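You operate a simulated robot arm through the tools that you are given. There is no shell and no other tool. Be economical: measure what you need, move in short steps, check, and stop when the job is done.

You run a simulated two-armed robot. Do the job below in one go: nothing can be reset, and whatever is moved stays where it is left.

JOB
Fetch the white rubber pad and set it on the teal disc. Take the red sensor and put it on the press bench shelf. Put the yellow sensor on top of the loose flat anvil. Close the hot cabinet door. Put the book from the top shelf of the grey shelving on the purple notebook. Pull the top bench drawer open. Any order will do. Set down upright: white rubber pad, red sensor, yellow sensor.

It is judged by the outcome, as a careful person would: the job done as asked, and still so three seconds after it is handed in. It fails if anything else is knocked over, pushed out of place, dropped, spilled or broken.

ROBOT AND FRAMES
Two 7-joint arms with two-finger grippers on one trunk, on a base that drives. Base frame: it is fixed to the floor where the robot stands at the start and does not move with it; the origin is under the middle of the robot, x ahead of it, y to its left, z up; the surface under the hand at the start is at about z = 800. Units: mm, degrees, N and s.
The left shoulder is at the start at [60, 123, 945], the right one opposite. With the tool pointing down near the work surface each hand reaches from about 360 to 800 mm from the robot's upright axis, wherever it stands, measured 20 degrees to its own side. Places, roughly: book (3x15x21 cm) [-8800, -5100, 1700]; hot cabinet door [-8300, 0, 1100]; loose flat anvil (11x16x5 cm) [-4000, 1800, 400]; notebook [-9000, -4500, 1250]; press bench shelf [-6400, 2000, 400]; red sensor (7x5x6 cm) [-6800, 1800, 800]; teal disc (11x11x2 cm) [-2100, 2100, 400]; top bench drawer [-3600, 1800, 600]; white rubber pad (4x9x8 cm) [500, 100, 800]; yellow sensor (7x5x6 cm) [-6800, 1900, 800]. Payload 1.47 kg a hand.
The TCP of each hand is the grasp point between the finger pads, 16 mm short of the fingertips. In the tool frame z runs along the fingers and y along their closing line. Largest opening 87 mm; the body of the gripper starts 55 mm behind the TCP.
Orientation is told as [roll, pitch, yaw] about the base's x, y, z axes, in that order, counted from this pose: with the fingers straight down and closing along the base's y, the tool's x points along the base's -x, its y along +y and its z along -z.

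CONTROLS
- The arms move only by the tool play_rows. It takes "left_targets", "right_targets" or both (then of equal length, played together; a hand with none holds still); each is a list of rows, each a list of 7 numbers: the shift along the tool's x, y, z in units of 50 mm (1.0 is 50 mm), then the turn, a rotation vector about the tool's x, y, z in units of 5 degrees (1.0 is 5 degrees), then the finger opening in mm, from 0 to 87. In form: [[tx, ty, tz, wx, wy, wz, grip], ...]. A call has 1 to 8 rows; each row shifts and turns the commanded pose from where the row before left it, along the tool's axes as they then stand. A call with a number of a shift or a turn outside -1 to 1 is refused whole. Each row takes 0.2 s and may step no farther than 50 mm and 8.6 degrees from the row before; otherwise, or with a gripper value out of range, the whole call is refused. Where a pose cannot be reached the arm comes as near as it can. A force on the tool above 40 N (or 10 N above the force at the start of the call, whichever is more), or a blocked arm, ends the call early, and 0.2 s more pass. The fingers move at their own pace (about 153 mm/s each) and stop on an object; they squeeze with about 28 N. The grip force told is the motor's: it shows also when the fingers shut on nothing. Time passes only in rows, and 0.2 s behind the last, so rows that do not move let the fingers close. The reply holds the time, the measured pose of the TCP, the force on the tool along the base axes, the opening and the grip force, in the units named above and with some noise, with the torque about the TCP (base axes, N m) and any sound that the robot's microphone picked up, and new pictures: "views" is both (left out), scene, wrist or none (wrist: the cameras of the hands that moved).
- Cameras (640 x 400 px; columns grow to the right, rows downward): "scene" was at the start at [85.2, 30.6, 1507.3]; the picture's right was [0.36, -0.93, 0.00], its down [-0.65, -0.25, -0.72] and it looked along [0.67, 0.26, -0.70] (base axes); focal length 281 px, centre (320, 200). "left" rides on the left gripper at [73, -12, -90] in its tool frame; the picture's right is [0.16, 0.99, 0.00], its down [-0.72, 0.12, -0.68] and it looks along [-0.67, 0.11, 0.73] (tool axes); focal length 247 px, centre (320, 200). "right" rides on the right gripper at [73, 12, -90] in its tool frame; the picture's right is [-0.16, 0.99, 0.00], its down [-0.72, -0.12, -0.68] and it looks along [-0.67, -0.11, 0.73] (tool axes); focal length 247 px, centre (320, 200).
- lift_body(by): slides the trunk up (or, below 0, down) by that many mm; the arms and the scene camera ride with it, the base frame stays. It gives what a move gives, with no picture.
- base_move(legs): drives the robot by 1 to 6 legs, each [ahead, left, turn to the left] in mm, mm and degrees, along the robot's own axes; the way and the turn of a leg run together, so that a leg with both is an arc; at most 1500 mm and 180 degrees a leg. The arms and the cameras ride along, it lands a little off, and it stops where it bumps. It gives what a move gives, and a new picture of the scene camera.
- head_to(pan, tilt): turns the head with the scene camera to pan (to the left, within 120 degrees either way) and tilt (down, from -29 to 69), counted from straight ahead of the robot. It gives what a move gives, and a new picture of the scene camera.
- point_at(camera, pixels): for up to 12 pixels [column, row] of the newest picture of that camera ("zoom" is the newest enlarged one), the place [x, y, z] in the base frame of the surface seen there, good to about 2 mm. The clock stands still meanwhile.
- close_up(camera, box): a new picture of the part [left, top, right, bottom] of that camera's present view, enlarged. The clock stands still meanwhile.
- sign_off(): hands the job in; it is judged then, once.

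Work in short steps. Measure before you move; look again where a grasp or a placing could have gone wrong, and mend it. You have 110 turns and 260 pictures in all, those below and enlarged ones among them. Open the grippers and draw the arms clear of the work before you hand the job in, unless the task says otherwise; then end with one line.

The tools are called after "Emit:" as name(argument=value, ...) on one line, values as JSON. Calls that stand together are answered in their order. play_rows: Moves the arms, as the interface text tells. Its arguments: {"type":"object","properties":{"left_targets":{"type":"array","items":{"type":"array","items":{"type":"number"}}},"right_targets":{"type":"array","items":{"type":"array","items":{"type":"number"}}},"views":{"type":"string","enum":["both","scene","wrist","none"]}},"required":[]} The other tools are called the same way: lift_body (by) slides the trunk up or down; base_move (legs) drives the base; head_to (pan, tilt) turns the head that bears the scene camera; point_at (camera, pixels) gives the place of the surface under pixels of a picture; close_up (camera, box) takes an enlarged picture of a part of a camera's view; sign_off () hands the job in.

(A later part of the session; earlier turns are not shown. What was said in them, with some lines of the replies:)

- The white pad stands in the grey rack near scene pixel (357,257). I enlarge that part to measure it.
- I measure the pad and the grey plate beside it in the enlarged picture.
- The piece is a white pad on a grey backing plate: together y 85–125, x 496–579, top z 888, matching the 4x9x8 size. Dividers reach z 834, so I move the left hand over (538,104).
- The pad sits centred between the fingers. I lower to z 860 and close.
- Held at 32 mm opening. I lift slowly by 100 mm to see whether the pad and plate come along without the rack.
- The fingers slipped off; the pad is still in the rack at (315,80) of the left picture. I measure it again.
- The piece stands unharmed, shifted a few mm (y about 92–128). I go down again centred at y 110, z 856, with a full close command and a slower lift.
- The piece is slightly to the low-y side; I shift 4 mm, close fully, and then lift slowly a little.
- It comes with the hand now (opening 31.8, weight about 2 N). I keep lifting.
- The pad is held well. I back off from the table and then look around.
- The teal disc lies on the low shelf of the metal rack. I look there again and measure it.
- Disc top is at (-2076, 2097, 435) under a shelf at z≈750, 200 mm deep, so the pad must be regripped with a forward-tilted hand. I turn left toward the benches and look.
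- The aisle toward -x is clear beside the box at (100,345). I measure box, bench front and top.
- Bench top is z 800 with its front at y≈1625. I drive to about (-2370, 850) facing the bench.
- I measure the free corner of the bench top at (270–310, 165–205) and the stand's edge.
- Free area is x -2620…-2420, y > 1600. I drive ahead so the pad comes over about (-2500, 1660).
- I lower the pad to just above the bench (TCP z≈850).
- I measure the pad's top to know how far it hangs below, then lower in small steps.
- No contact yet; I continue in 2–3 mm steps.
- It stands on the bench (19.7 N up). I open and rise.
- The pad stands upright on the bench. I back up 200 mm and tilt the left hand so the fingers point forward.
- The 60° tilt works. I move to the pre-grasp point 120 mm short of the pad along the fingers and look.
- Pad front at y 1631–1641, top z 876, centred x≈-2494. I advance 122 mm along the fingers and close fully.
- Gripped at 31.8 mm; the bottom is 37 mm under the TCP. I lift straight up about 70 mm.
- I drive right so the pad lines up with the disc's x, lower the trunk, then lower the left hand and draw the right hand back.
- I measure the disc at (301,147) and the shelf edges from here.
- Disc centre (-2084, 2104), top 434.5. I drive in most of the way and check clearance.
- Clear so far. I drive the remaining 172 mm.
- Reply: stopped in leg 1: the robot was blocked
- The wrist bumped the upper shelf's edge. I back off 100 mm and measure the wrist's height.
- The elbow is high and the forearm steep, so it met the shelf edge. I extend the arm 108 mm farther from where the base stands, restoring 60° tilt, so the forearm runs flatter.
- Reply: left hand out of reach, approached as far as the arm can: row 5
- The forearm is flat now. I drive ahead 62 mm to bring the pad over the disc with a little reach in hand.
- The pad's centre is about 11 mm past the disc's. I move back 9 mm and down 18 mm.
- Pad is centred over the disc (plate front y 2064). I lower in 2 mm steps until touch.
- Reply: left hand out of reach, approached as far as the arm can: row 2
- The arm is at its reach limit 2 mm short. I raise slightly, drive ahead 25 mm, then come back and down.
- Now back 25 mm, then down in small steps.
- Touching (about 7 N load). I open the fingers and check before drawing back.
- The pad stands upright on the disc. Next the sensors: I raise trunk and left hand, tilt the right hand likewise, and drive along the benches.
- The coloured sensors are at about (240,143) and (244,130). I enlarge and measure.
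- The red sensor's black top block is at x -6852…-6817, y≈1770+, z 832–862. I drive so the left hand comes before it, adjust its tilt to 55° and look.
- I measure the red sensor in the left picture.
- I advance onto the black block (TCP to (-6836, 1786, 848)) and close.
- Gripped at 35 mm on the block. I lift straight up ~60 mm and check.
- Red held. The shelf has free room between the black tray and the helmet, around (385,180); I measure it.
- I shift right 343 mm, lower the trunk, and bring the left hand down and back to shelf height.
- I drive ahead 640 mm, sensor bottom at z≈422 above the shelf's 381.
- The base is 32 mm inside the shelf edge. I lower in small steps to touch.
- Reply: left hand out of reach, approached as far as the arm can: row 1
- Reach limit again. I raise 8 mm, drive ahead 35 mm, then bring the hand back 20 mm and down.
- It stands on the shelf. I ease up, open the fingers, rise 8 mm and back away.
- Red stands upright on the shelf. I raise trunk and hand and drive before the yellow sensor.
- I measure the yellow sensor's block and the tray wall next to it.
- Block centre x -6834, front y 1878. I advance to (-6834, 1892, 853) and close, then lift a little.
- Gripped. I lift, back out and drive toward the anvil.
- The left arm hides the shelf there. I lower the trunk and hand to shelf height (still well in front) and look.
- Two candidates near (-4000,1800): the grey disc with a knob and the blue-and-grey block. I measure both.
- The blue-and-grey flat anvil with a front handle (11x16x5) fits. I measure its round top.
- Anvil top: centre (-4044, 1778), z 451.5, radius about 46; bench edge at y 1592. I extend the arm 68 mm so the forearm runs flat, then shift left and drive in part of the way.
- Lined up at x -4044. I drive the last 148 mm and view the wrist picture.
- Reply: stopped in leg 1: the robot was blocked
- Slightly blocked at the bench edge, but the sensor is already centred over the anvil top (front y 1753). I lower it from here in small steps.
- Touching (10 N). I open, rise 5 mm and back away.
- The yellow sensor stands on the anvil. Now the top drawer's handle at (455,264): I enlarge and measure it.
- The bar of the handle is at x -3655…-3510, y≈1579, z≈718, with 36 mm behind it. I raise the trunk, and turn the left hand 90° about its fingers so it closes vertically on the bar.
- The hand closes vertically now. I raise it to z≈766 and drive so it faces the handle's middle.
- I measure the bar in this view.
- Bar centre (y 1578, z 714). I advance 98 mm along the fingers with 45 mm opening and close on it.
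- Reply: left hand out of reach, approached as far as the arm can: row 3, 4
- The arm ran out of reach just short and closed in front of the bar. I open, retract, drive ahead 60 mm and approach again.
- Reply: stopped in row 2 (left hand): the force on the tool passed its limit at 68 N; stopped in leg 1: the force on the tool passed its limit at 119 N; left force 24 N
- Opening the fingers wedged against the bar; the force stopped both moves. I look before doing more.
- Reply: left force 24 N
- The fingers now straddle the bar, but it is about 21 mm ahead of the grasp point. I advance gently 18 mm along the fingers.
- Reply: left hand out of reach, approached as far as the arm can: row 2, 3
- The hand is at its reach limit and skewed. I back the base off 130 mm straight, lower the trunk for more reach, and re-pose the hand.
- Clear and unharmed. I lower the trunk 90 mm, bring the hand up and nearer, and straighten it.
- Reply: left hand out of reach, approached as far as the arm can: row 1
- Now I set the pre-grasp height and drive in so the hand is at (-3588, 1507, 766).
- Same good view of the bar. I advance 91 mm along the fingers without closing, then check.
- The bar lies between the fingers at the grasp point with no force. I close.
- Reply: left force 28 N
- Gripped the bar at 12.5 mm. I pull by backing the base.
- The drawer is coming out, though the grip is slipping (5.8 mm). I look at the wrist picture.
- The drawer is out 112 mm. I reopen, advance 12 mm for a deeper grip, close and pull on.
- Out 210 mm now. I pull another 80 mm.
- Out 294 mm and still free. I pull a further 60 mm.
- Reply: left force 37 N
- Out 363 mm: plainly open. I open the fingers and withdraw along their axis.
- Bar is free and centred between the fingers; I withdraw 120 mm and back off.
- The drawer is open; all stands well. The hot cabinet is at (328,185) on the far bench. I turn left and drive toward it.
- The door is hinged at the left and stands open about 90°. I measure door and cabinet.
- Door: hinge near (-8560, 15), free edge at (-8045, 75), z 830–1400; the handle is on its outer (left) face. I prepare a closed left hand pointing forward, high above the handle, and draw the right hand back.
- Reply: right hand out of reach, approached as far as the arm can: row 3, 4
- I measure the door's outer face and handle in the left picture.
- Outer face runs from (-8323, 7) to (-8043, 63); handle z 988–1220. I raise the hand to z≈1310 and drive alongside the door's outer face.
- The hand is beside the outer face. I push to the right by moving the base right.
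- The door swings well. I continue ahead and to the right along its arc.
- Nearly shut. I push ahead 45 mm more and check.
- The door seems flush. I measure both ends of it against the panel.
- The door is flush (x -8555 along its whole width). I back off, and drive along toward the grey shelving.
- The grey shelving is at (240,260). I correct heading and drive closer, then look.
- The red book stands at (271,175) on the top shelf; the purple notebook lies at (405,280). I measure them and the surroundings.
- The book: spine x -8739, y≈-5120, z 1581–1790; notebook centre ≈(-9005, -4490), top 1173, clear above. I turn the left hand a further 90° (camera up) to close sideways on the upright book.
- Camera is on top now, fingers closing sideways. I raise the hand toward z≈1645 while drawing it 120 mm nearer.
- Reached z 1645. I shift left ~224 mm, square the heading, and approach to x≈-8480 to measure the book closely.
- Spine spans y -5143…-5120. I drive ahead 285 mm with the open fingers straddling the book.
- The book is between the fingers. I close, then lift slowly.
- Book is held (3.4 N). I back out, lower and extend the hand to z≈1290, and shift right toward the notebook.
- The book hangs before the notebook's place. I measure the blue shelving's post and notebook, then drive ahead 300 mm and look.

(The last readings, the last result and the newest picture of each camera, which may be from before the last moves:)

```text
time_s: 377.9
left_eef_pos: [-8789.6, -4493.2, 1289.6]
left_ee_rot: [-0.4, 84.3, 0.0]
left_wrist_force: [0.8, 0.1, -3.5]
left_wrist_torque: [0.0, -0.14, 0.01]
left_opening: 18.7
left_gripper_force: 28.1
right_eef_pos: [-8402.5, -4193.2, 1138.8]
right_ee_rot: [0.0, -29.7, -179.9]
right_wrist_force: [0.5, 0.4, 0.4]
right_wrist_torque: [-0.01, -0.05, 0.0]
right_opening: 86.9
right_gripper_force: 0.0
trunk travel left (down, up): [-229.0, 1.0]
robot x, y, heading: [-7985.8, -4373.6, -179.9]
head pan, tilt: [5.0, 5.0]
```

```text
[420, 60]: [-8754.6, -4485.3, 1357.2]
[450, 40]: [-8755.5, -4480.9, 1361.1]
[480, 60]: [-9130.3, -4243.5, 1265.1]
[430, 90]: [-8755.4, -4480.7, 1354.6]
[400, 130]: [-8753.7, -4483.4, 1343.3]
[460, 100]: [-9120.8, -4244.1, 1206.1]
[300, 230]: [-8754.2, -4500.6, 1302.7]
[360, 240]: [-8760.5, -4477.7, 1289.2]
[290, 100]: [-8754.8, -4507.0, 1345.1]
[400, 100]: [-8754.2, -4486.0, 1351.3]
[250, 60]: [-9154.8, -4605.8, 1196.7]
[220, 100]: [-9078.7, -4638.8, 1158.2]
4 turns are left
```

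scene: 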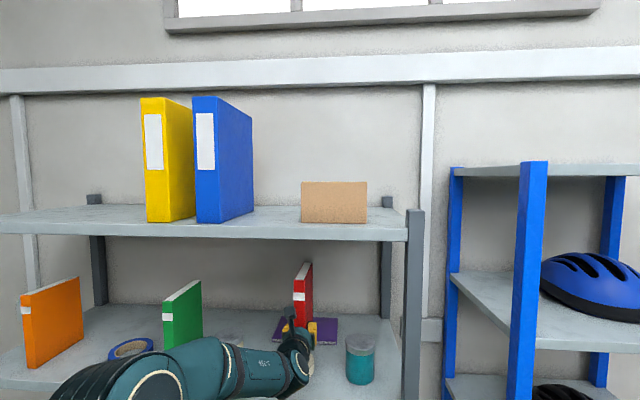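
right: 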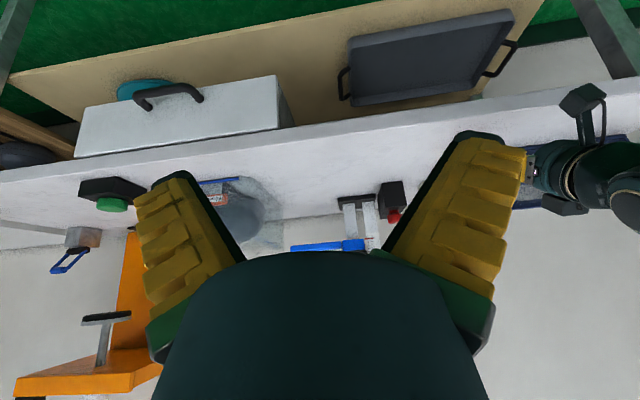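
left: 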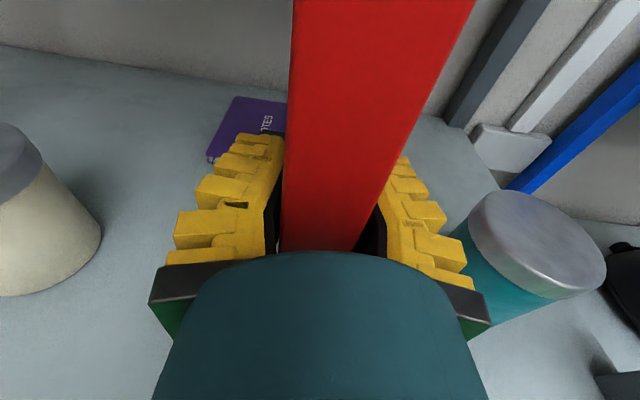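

Path is clear and the book is in line (y -4493). I drive ahead 190 mm and lower to just about touching (TCP z≈1238).

Emit:
base_move(legs=[[190, 0, 0]])

Emit:
play_rows(left_targets=[[-0.44, 0, 0.043, 0, 0, 0, 0], [-0.4, 0, 0.04, 0, 0, 0, 0], [-0.06, 0, 0.006, 0, 0, 0, 0], [-0.06, 0, 0.006, 0, 0, 0, 0], [-0.06, 0, 0.006, 0, 0, 0, 0], [0, 0, 0, 0, 0, 0, 0]], views="both")

Emit:
point_at(camera="left", pixels=[[300, 230], [350, 240], [230, 120], [200, 140], [240, 90], [420, 110], [440, 140]])

Emit:
close_up(camera="scene", box=[200, 220, 420, 400])

```text
time_s: 379.5
left_eef_pos: [-8976.3, -4489.9, 1289.4]
left_ee_rot: [-0.4, 84.3, -0.1]
left_wrist_force: [-0.1, 0.6, -4.3]
left_wrist_torque: [-0.01, -0.17, -0.02]
left_opening: 18.5
left_gripper_force: 28.4
right_eef_pos: [-8590.2, -4192.7, 1138.4]
right_ee_rot: [-0.1, -29.7, -180.0]
right_wrist_force: [0.0, 0.5, 0.7]
right_wrist_torque: [-0.02, -0.01, 0.02]
right_opening: 87.0
right_gripper_force: 0.0
trunk travel left (down, up): [-229.0, 1.0]
robot x, y, heading: [-8169.9, -4375.6, 180.2]
head pan, tilt: [5.0, 5.0]
```

scene: 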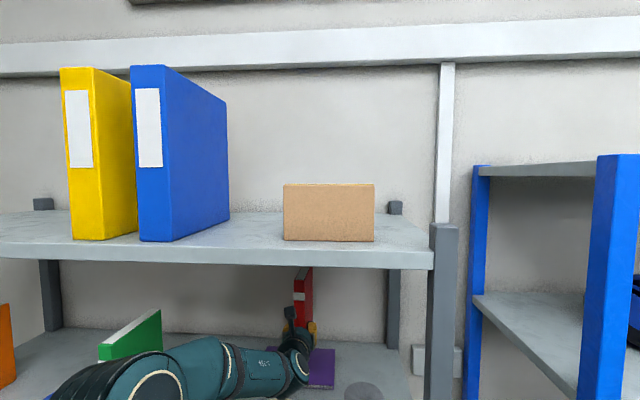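

```text
time_s: 380.9
left_eef_pos: [-8975.5, -4488.0, 1241.5]
left_ee_rot: [-0.7, 84.2, -0.2]
left_wrist_force: [0.8, -0.6, -4.1]
left_wrist_torque: [-0.04, -0.15, 0.03]
left_opening: 18.6
left_gripper_force: 27.7
left hand out of reach, approached as far as the arm can: row 5
right_eef_pos: [-8589.8, -4192.8, 1139.9]
right_ee_rot: [-0.1, -29.8, -180.0]
right_wrist_force: [0.1, 0.4, -0.1]
right_wrist_torque: [-0.03, -0.02, 0.03]
right_opening: 86.8
right_gripper_force: 0.1
trunk travel left (down, up): [-229.0, 1.0]
robot x, y, heading: [-8171.7, -4369.8, 179.9]
head pan, tilt: [5.0, 5.0]
```

scene: 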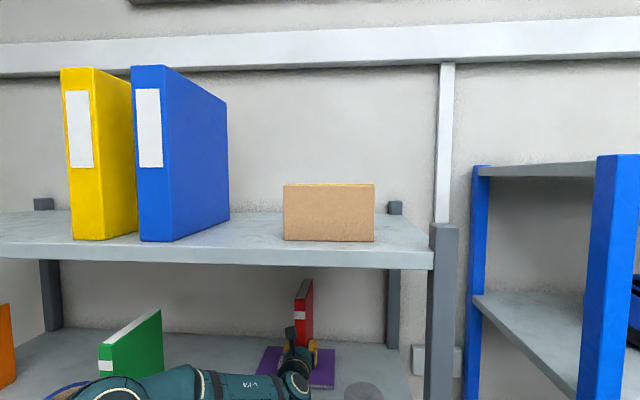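
left: 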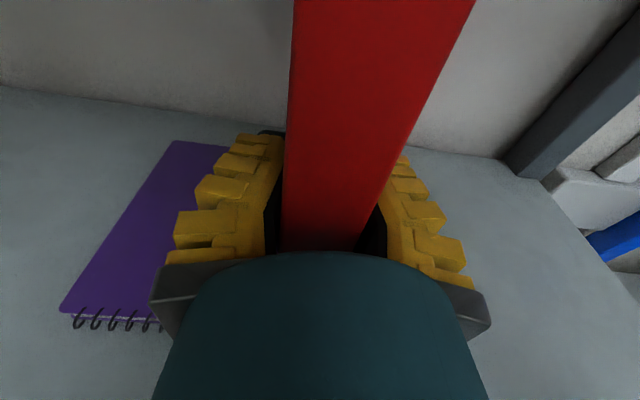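

```text
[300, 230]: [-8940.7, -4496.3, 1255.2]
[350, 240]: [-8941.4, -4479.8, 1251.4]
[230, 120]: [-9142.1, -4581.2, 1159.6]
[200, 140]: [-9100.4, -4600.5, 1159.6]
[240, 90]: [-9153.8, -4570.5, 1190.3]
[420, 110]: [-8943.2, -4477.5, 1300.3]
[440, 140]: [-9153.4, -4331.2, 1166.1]
```

```text
2.22 times, centred on (310, 310) of scene
3 turns are left
```

zoom: 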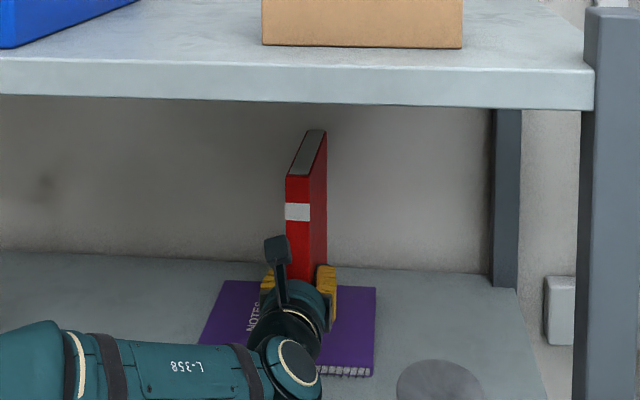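

The book hangs right over the notebook, about 5 mm high by my estimate; the arm is at its limit, so I lower with the trunk and read the force.

Emit:
lift_body(by=-3)

Emit:
lift_body(by=-2)

Emit:
lift_body(by=-1.5)

Emit:
close_up(camera="scene", box=[250, 250, 370, 400])

```text
time_s: 381.4
left_eef_pos: [-8975.9, -4488.3, 1238.7]
left_ee_rot: [-0.6, 84.3, -0.2]
left_wrist_force: [0.7, -0.5, -2.3]
left_wrist_torque: [0.01, 0.04, 0.02]
left_opening: 18.8
left_gripper_force: 27.9
right_eef_pos: [-8589.2, -4192.0, 1135.2]
right_ee_rot: [0.0, -29.8, -179.9]
right_wrist_force: [0.7, 0.3, 0.6]
right_wrist_torque: [-0.01, -0.01, 0.02]
right_opening: 87.0
right_gripper_force: 0.1
trunk travel left (down, up): [-226.0, 4.0]
robot x, y, heading: [-8171.4, -4372.7, 180.1]
head pan, tilt: [5.0, 5.0]
```

```text
time_s: 381.9
left_eef_pos: [-8975.9, -4489.0, 1239.0]
left_ee_rot: [-0.6, 84.4, -0.2]
left_wrist_force: [-1.1, -0.1, 3.3]
left_wrist_torque: [-0.03, 0.72, -0.02]
left_opening: 18.1
left_gripper_force: 27.9
right_eef_pos: [-8588.4, -4192.3, 1134.1]
right_ee_rot: [0.0, -29.8, -179.9]
right_wrist_force: [-0.1, -0.5, -0.1]
right_wrist_torque: [0.02, 0.0, 0.0]
right_opening: 86.9
right_gripper_force: 0.1
trunk travel left (down, up): [-224.0, 6.0]
robot x, y, heading: [-8169.8, -4374.6, 180.3]
head pan, tilt: [5.0, 5.0]
```

```text
time_s: 382.4
left_eef_pos: [-8974.9, -4488.1, 1237.5]
left_ee_rot: [-0.5, 84.4, -0.1]
left_wrist_force: [-1.2, 0.3, 11.8]
left_wrist_torque: [-0.04, 0.08, -0.01]
left_opening: 18.4
left_gripper_force: 28.2
right_eef_pos: [-8587.6, -4191.9, 1134.0]
right_ee_rot: [0.0, -29.8, -180.0]
right_wrist_force: [-0.3, -0.4, -0.6]
right_wrist_torque: [-0.01, -0.01, 0.0]
right_opening: 87.1
right_gripper_force: 0.0
trunk travel left (down, up): [-222.0, 7.0]
robot x, y, heading: [-8168.4, -4372.1, 179.7]
head pan, tilt: [5.0, 5.0]
```

```text
2.67 times, centred on (310, 325) of scene
2 turns are left
```

zoom: 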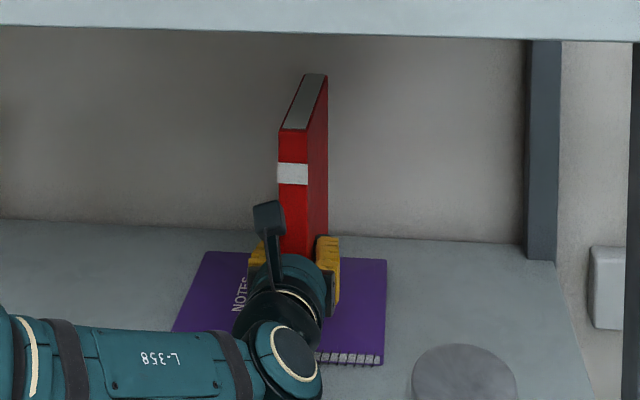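

The book rests flat on the notebook (11.8 N, torque back to zero). I open the fingers, rise 15 mm, and back straight out.

Emit:
play_rows(left_targets=[[0, 0, 0, 0, 0, 0, 20], [0, 0, 0, 0, 0, 0, 30], [0, 0, 0, 0, 0, 0, 45], [0, 0, 0, 0, 0, 0, 60], [0, 0, 0, 0, 0, 0, 65], [0.15, 0, -0.01, 0, 0, 0, 65], [0.15, 0, -0.01, 0, 0, 0, 65], [0, 0, 0, 0, 0, 0, 65]], views="wrist")

Emit:
base_move(legs=[[-500, 0, 0]])

Emit:
close_up(camera="scene", box=[150, 180, 450, 380])

```text
time_s: 384.2
left_eef_pos: [-8976.8, -4487.1, 1250.0]
left_ee_rot: [-0.3, 84.2, 0.0]
left_wrist_force: [0.7, -0.2, -0.1]
left_wrist_torque: [-0.03, 0.01, -0.01]
left_opening: 69.1
left_gripper_force: 3.1
right_eef_pos: [-8590.1, -4191.3, 1133.5]
right_ee_rot: [0.0, -29.8, -179.9]
right_wrist_force: [-0.2, 0.2, 0.1]
right_wrist_torque: [-0.03, 0.0, 0.05]
right_opening: 87.0
right_gripper_force: 0.2
trunk travel left (down, up): [-222.0, 7.0]
robot x, y, heading: [-8171.8, -4371.4, 179.6]
head pan, tilt: [5.0, 5.0]
```

left: 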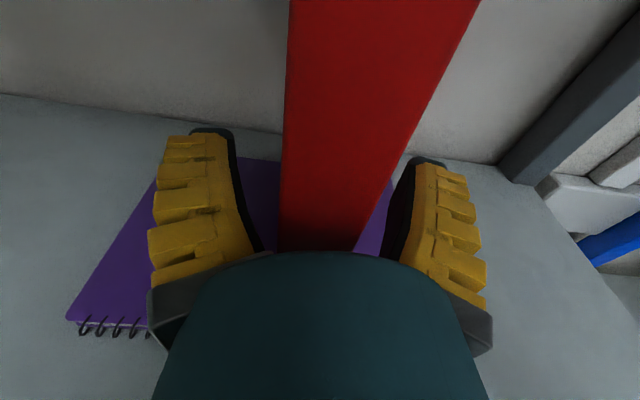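

```text
time_s: 387.2
left_eef_pos: [-8479.9, -4490.9, 1249.9]
left_ee_rot: [-0.5, 84.3, 0.3]
left_wrist_force: [-0.4, -0.5, 0.2]
left_wrist_torque: [0.01, 0.0, -0.01]
left_opening: 69.3
left_gripper_force: 3.0
right_eef_pos: [-8094.8, -4194.1, 1133.0]
right_ee_rot: [0.1, -29.8, -179.6]
right_wrist_force: [0.0, -0.6, -0.8]
right_wrist_torque: [0.02, 0.02, 0.03]
right_opening: 87.0
right_gripper_force: 0.1
trunk travel left (down, up): [-222.0, 7.0]
robot x, y, heading: [-7677.2, -4371.7, -179.9]
head pan, tilt: [5.0, 5.0]
```

scene: 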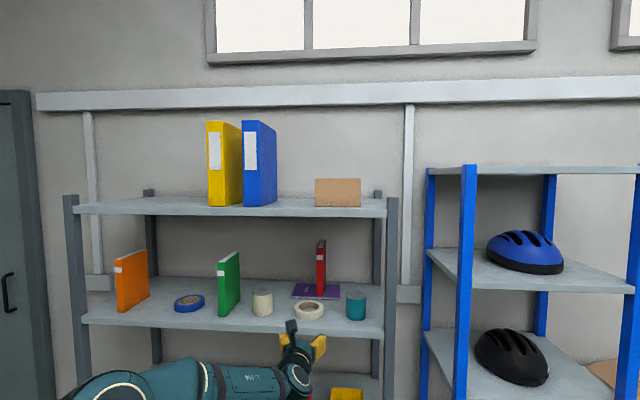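

```text
2.00 times, centred on (300, 280) of scene
1 turns are left
```

zoom: 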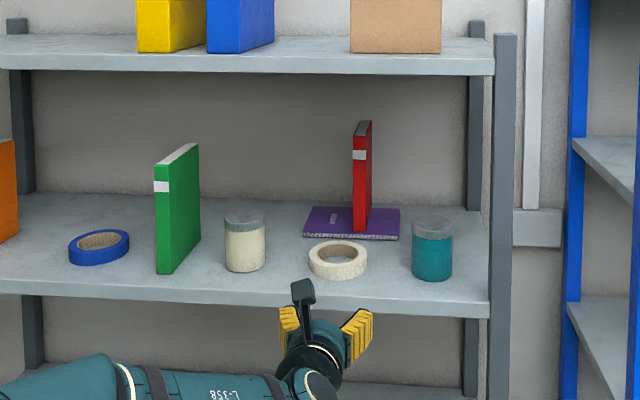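

The book stands on the purple notebook and nothing near it has moved. The hands are open and clear of the shelves, so I hand the job in.

Emit:
sign_off()

```text
The job is handed in.
```

All six parts are done and the job is handed in. The white pad is upright on the teal disc, the red sensor on the press bench shelf and the yellow sensor on the flat anvil. The hot cabinet door is shut flush, the book stands on the purple notebook, and the top bench drawer is out about 360 mm.
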